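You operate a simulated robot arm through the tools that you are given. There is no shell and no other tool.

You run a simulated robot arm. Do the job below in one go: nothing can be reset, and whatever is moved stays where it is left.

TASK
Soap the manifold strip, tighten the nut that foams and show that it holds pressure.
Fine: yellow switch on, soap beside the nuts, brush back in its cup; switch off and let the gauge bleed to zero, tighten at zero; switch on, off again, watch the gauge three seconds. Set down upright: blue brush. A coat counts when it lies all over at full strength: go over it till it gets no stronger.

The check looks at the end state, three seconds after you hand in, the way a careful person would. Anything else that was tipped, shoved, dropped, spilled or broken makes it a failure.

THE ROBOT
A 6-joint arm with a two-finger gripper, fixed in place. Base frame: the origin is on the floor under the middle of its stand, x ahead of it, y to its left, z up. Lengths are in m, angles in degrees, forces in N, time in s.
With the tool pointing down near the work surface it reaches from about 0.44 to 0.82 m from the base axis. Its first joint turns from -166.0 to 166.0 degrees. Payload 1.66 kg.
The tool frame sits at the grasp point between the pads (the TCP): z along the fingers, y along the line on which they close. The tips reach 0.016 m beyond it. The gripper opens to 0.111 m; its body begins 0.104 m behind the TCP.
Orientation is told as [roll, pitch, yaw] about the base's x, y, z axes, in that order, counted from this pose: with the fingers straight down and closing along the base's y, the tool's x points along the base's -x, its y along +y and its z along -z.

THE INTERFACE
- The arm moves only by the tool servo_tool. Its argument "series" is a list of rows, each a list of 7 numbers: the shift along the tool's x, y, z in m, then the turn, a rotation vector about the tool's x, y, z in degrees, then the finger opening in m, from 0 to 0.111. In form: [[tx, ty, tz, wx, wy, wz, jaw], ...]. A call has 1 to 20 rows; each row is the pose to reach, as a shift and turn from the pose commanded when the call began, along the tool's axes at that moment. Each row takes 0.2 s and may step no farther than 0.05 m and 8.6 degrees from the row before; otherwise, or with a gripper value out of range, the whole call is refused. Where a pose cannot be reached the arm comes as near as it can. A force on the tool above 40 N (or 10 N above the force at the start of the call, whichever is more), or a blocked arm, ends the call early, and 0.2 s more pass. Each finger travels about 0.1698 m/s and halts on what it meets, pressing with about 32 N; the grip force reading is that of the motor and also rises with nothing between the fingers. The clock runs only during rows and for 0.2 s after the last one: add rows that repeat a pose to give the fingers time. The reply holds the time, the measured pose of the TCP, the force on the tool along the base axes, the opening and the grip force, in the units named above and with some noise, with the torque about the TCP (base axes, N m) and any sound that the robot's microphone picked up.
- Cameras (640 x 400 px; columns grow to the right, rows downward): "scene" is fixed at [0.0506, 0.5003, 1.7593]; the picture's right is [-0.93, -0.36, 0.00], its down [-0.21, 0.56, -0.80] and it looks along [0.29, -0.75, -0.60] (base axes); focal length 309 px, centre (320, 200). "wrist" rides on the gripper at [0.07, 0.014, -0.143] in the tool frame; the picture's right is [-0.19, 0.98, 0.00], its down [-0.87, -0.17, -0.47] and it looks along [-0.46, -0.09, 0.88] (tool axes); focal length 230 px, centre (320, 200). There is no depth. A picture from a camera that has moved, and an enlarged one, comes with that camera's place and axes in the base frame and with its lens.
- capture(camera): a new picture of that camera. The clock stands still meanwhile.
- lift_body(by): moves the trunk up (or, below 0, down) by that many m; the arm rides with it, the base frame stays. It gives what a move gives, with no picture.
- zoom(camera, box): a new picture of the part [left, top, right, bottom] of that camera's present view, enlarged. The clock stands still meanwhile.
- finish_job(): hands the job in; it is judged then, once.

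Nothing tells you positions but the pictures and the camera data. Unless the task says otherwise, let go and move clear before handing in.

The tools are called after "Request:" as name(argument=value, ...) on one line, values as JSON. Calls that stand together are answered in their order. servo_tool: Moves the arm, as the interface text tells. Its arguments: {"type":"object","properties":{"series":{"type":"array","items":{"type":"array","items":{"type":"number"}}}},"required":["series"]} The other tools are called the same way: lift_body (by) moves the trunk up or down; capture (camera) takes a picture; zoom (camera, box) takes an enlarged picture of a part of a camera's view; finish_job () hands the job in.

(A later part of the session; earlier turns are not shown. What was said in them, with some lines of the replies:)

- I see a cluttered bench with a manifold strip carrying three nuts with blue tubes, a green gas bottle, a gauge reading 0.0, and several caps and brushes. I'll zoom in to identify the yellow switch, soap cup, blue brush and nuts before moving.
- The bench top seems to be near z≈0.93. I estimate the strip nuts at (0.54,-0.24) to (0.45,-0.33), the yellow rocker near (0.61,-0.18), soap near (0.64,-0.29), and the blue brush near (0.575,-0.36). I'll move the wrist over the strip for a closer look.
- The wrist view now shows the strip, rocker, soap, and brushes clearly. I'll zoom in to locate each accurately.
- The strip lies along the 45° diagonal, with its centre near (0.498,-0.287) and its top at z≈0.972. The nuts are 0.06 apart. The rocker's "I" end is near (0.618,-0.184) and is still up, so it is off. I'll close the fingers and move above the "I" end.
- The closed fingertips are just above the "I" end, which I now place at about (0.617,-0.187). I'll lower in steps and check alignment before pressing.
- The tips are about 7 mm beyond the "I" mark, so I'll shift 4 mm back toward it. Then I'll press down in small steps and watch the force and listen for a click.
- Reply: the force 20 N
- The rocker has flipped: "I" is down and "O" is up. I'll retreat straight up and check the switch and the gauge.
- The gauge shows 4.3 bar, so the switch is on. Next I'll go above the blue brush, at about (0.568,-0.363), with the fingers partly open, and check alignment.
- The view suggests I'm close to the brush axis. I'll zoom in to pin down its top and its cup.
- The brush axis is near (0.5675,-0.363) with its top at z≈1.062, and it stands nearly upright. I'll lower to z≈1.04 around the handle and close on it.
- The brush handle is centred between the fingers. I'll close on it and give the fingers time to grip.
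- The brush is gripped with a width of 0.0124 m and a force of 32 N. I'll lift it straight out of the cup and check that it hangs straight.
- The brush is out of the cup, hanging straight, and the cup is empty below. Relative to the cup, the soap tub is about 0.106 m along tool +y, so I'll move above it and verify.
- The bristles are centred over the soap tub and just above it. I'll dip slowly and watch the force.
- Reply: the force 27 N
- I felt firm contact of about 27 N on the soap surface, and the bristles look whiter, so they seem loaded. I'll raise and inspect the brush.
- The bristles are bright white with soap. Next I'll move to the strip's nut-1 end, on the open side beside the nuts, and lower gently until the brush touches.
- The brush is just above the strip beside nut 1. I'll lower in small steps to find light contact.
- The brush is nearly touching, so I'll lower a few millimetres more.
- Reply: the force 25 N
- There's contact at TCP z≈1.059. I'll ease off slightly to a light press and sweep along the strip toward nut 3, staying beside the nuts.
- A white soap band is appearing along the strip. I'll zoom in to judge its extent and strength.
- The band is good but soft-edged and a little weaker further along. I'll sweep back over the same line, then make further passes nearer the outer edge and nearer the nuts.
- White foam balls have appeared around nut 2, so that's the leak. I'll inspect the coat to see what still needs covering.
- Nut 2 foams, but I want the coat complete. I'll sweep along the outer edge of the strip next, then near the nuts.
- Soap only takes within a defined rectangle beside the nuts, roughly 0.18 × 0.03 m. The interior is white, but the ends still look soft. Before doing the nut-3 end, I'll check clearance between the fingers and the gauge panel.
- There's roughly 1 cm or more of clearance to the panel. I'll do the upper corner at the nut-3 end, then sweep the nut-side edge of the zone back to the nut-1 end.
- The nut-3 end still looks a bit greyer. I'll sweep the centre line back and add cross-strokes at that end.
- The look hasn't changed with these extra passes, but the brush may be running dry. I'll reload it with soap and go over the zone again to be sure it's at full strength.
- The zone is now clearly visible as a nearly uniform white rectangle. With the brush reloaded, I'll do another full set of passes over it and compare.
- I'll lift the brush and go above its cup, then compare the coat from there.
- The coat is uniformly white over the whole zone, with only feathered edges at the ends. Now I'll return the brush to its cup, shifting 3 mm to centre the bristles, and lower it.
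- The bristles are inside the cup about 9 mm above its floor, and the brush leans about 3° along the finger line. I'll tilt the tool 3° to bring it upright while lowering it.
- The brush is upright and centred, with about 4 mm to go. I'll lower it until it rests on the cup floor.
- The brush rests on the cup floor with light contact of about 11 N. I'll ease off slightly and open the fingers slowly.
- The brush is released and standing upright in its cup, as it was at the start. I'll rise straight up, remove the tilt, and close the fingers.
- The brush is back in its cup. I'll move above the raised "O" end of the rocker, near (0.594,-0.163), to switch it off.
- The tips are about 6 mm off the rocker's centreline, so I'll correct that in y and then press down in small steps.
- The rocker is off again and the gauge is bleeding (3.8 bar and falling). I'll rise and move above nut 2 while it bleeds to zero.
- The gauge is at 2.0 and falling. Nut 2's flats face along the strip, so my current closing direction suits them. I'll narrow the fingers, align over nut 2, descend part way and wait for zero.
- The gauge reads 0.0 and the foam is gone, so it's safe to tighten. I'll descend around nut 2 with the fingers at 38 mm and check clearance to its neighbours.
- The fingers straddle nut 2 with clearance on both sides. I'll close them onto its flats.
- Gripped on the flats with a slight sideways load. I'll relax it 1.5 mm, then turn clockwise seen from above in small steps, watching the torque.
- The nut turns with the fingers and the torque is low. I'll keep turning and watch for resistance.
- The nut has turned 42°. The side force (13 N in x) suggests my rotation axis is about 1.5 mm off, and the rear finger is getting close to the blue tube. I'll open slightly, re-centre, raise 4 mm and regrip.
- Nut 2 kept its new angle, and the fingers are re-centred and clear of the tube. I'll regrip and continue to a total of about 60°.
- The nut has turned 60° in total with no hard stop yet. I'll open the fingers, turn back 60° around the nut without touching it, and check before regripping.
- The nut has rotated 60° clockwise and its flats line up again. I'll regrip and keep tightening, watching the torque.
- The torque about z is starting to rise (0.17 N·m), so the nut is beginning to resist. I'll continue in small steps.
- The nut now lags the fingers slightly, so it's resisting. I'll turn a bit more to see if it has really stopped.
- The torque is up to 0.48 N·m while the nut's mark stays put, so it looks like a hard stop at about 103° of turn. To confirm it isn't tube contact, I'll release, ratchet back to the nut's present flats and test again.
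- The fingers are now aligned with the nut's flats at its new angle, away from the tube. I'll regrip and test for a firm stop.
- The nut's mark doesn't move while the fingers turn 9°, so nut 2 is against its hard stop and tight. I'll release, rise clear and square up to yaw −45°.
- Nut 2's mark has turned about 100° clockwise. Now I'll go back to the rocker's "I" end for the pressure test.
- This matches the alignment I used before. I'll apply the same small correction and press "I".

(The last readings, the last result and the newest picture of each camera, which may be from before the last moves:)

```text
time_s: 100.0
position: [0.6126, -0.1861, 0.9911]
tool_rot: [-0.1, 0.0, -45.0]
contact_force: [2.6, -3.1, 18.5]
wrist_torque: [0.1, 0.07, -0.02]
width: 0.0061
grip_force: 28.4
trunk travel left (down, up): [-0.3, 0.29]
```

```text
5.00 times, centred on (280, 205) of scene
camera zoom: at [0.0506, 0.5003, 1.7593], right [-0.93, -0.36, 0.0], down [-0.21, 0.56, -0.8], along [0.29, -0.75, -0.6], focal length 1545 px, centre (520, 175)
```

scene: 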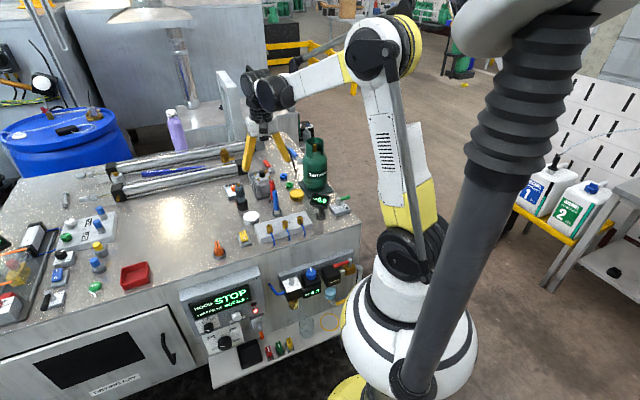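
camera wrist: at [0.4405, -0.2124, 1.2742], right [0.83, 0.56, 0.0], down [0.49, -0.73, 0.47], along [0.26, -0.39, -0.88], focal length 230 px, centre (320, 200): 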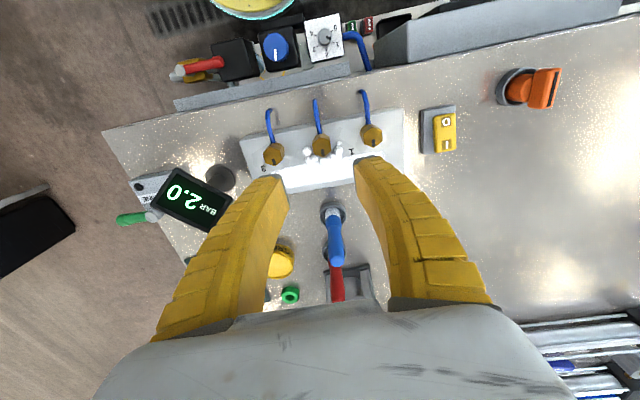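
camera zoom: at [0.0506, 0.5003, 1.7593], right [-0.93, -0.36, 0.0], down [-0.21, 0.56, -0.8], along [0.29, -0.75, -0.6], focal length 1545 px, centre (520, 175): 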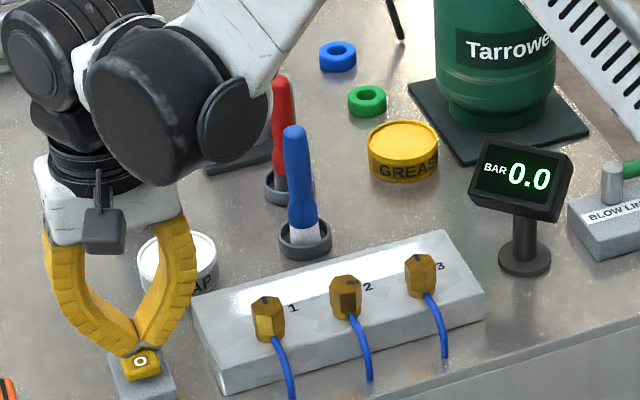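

The rocker is pressed to "I". I'll rise and check the gauge.

Request:
servo_tool(series=[[0, 0, -0.02, 0, 0, 0, 0.0], [0, 0, -0.05, 0, 0, 0, 0.0], [0, 0, -0.07, 0, 0, 0, 0.0], [0, 0, -0.07, 0, 0, 0, 0.0], [0, 0, -0.07, 0, 0, 0, 0.0]])

Request:
zoom(camera="scene", box=[216, 165, 344, 245])

Request:
capture(camera="wrist")

```text
time_s: 101.2
position: [0.6145, -0.1853, 1.0576]
tool_rot: [0.0, -0.1, -45.0]
contact_force: [-1.0, -0.1, -0.2]
wrist_torque: [-0.01, -0.01, -0.01]
width: 0.0
grip_force: 28.6
trunk travel left (down, up): [-0.3, 0.29]
```

```text
5.00 times, centred on (280, 205) of scene
camera zoom: at [0.0506, 0.5003, 1.7593], right [-0.93, -0.36, 0.0], down [-0.21, 0.56, -0.8], along [0.29, -0.75, -0.6], focal length 1545 px, centre (520, 175)
```

zoom: 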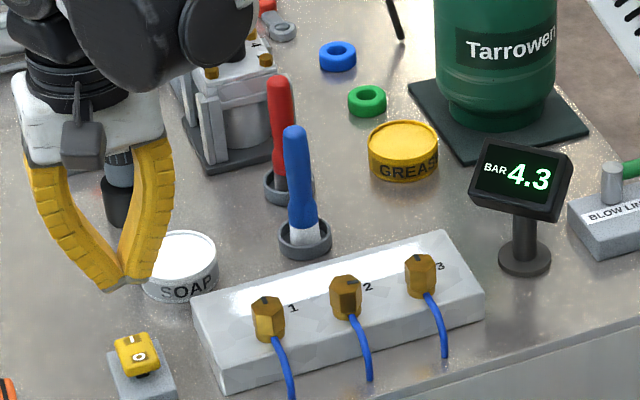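

```text
taken
camera wrist: at [0.5739, -0.1264, 1.2004], right [0.83, 0.56, 0.0], down [0.49, -0.73, 0.47], along [0.26, -0.39, -0.88], focal length 230 px, centre (320, 200)
```

wrist: 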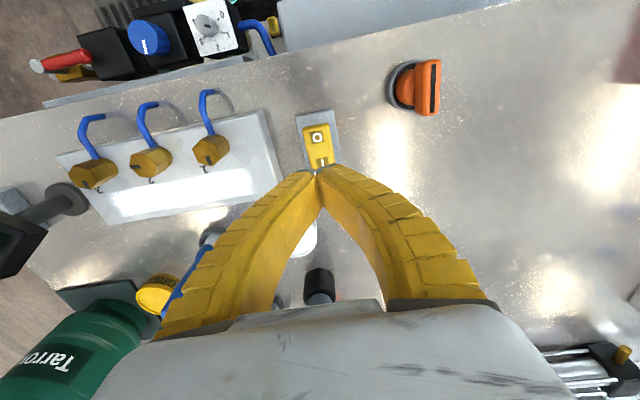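

The gauge reads 4.3 bar with no foam at any nut. Next I'll move over the "O" end to switch off.

Request:
servo_tool(series=[[0.015, 0.0015, 0, 0, 0, 0, 0.0], [0.031, 0.003, 0, 0, 0, 0, 0.0], [0.031, 0.003, 0.02, 0, 0, 0, 0.0], [0.031, 0.003, 0.035, 0, 0, 0, 0.0], [0.031, 0.003, 0.035, 0, 0, 0, 0.0]])

Request:
zoom(camera="wrist", box=[224, 90, 416, 210])

Request:
zoom(camera="scene", box=[216, 165, 344, 245])

```text
time_s: 102.4
position: [0.593, -0.1615, 1.0244]
tool_rot: [0.0, 0.0, -45.0]
contact_force: [0.3, -0.4, 0.4]
wrist_torque: [0.04, -0.01, -0.02]
width: 0.0
grip_force: 29.0
trunk travel left (down, up): [-0.3, 0.29]
```

```text
3.33 times, centred on (320, 150) of wrist
camera zoom: at [0.5523, -0.103, 1.1659], right [0.83, 0.56, 0.0], down [0.49, -0.73, 0.47], along [0.26, -0.39, -0.88], focal length 767 px, centre (320, 367)
```

zoom: 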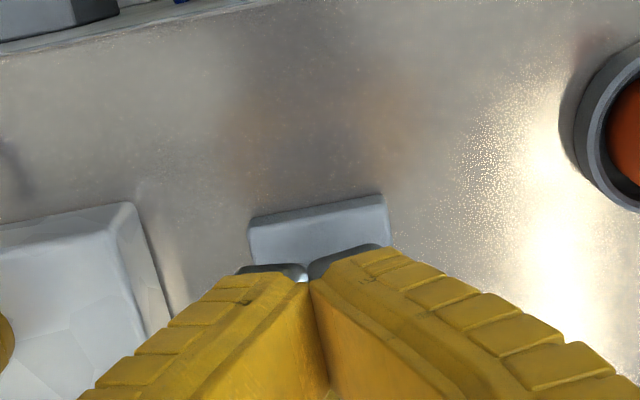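

```text
5.00 times, centred on (280, 205) of scene
camera zoom: at [0.0506, 0.5003, 1.7593], right [-0.93, -0.36, 0.0], down [-0.21, 0.56, -0.8], along [0.29, -0.75, -0.6], focal length 1545 px, centre (520, 175)
```

zoom: 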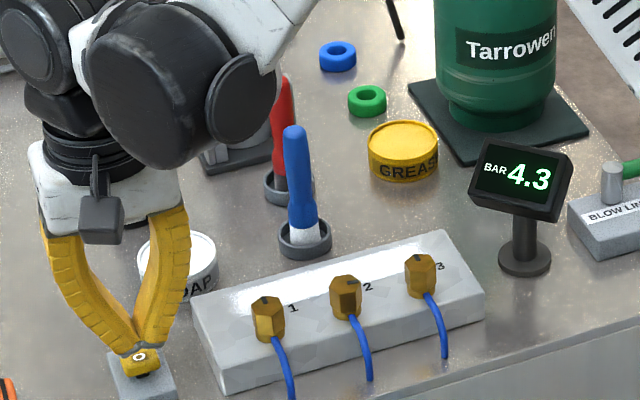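

I'm well aligned over "O", so I'll press down.

Request:
servo_tool(series=[[0, 0.0015, 0.01, 0, 0, 0, 0.0], [0, 0.0015, 0.018, 0, 0, 0, 0.0], [0, 0.0015, 0.024, 0, 0, 0, 0.0], [0, 0.0015, 0.028, 0, 0, 0, 0.0], [0, 0.0015, 0.031, 0, 0, 0, 0.0], [0, 0.0015, 0.034, 0, 0, 0, 0.0]])

Request:
zoom(camera="scene", box=[216, 165, 344, 245])

```text
time_s: 103.8
position: [0.5946, -0.1592, 0.9914]
tool_rot: [0.0, -0.1, -45.0]
contact_force: [-0.8, 1.1, 8.9]
wrist_torque: [-0.02, -0.06, -0.01]
width: 0.0058
grip_force: 28.4
trunk travel left (down, up): [-0.3, 0.29]
```

```text
5.00 times, centred on (280, 205) of scene
camera zoom: at [0.0506, 0.5003, 1.7593], right [-0.93, -0.36, 0.0], down [-0.21, 0.56, -0.8], along [0.29, -0.75, -0.6], focal length 1545 px, centre (520, 175)
```

zoom: 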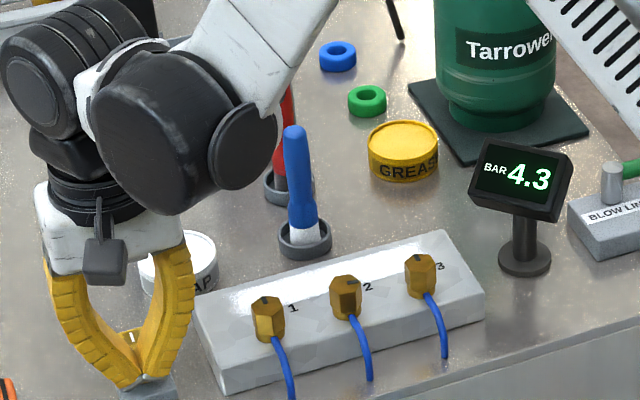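

The rocker is flipped to "O" and the gauge shows 4.3. I'll rise clear and watch the gauge for more than three seconds.

Request:
servo_tool(series=[[0, 0, -0.02, 0, 0, 0, 0.0], [0, 0, -0.05, 0, 0, 0, 0.0], [0, 0, -0.09, 0, 0, 0, 0.0], [0, 0, -0.12, 0, 0, 0, 0.0], [0, 0, -0.14, 0, 0, 0, 0.0], [0, 0, -0.14, 0, 0, 0, 0.0]])

Request:
zoom(camera="scene", box=[216, 165, 344, 245])

Request:
servo_tool(series=[[0, 0, 0, 0, 0, 0, 0.0], [0, 0, 0, 0, 0, 0, 0.0], [0, 0, 0, 0, 0, 0, 0.0], [0, 0, 0, 0, 0, 0, 0.0], [0, 0, 0, 0, 0, 0, 0.0], [0, 0, 0, 0, 0, 0, 0.0], [0, 0, 0, 0, 0, 0, 0.0], [0, 0, 0, 0, 0, 0, 0.0], [0, 0, 0, 0, 0, 0, 0.0], [0, 0, 0, 0, 0, 0, 0.0], [0, 0, 0, 0, 0, 0, 0.0], [0, 0, 0, 0, 0, 0, 0.0], [0, 0, 0, 0, 0, 0, 0.0], [0, 0, 0, 0, 0, 0, 0.0], [0, 0, 0, 0, 0, 0, 0.0]])

Request:
zoom(camera="scene", box=[216, 165, 344, 245])

Request:
capture(camera="wrist")

```text
time_s: 105.2
position: [0.5968, -0.1627, 1.1309]
tool_rot: [0.0, 0.0, -45.0]
contact_force: [-0.2, -1.0, -0.6]
wrist_torque: [0.01, 0.0, -0.01]
width: 0.0002
grip_force: 28.6
trunk travel left (down, up): [-0.3, 0.29]
```

```text
5.00 times, centred on (280, 205) of scene
camera zoom: at [0.0506, 0.5003, 1.7593], right [-0.93, -0.36, 0.0], down [-0.21, 0.56, -0.8], along [0.29, -0.75, -0.6], focal length 1545 px, centre (520, 175)
```

zoom: 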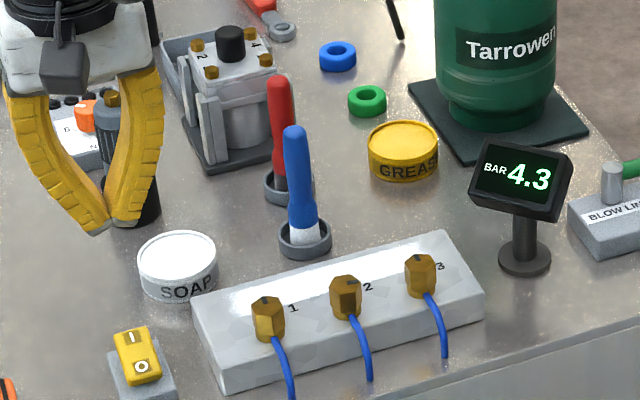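

```text
time_s: 108.4
position: [0.5976, -0.1625, 1.1311]
tool_rot: [0.0, 0.0, -45.0]
contact_force: [0.1, -0.3, -0.1]
wrist_torque: [-0.01, 0.01, -0.02]
width: 0.0
grip_force: 28.9
trunk travel left (down, up): [-0.3, 0.29]
```

```text
5.00 times, centred on (280, 205) of scene
camera zoom: at [0.0506, 0.5003, 1.7593], right [-0.93, -0.36, 0.0], down [-0.21, 0.56, -0.8], along [0.29, -0.75, -0.6], focal length 1545 px, centre (520, 175)
```

zoom: 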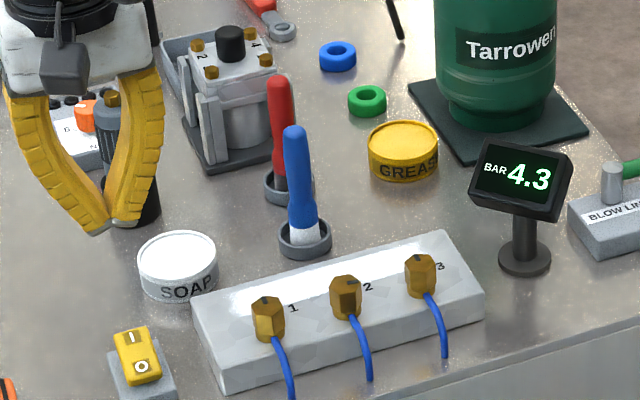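

```text
taken
camera wrist: at [0.5571, -0.1042, 1.2732], right [0.83, 0.56, 0.0], down [0.49, -0.73, 0.47], along [0.26, -0.39, -0.88], focal length 230 px, centre (320, 200)
```

wrist: 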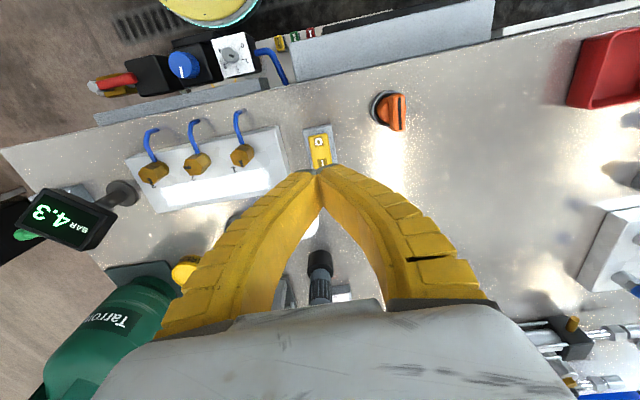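

With the switch off, the gauge has held 4.3 bar for over four seconds. I'll take one last look at the whole scene and the strip before handing in.

Request:
capture(camera="scene")

Request:
zoom(camera="wrist", box=[110, 100, 302, 220])

Request:
zoom(camera="scene", box=[250, 180, 314, 240])

```text
taken
```

scene: 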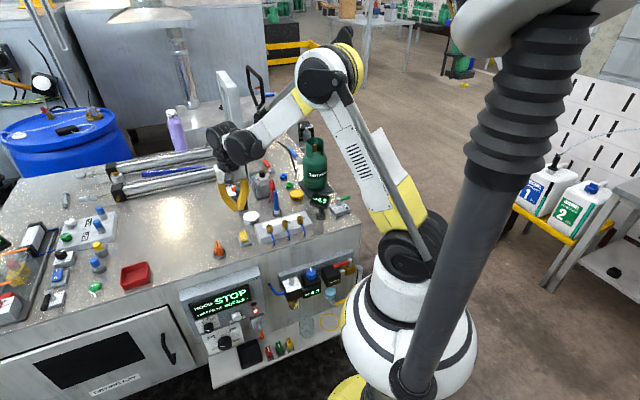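

```text
3.33 times, centred on (206, 160) of wrist
camera zoom: at [0.5571, -0.1042, 1.2732], right [0.83, 0.56, 0.0], down [0.49, -0.73, 0.47], along [0.26, -0.39, -0.88], focal length 767 px, centre (700, 333)
```

zoom: 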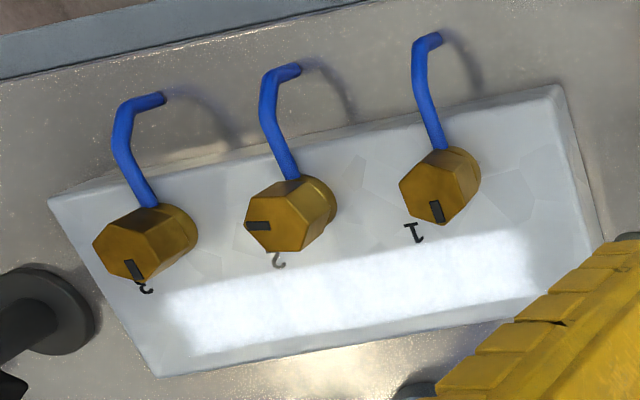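

```text
6.67 times, centred on (282, 210) of scene
camera zoom: at [0.0506, 0.5003, 1.7593], right [-0.93, -0.36, 0.0], down [-0.21, 0.56, -0.8], along [0.29, -0.75, -0.6], focal length 2060 px, centre (573, 133)
```

zoom: 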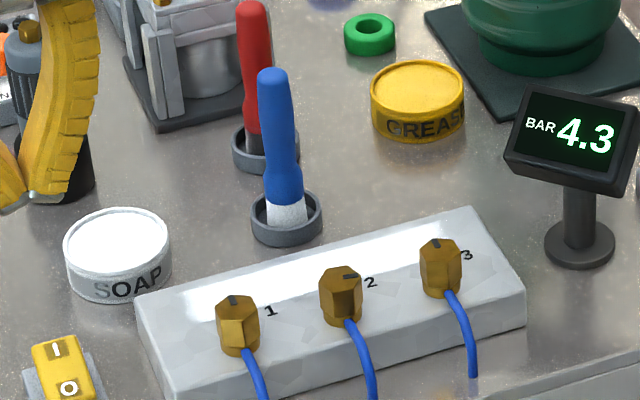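

Everything is in its end state. The soap zone is fully white, nut 2 is tight, and no nut foams. The brush stands upright in its cup, the rocker is off, the gauge holds 4.3 bar, and the arm is clear. I'm handing in now.

Request:
finish_job()

```text
The job is handed in.
```

The manifold strip holds pressure. Nut 2 was the one that foamed, and after tightening it the gauge stayed at 4.3 bar for over four seconds with the switch off. I've handed the job in.

- **Soaping:** I switched on and brushed soap beside the nuts. I then reloaded the brush and went over it again until the coat got no whiter. Only the two ends look slightly feathered.
- **Brush:** the blue brush is back in its cup, standing upright.
- **Tightening:** I switched off and let the gauge bleed to 0.0. I then turned nut 2 clockwise about 105° until it stopped, and regripped to confirm it would not turn further.
- **Pressure test:** I switched on to 4.3 bar and saw no foam at any nut. I then switched off and watched the gauge hold.

The yellow switch is off and the arm is clear. The final pictures showed nothing else moved, tipped or spilled.
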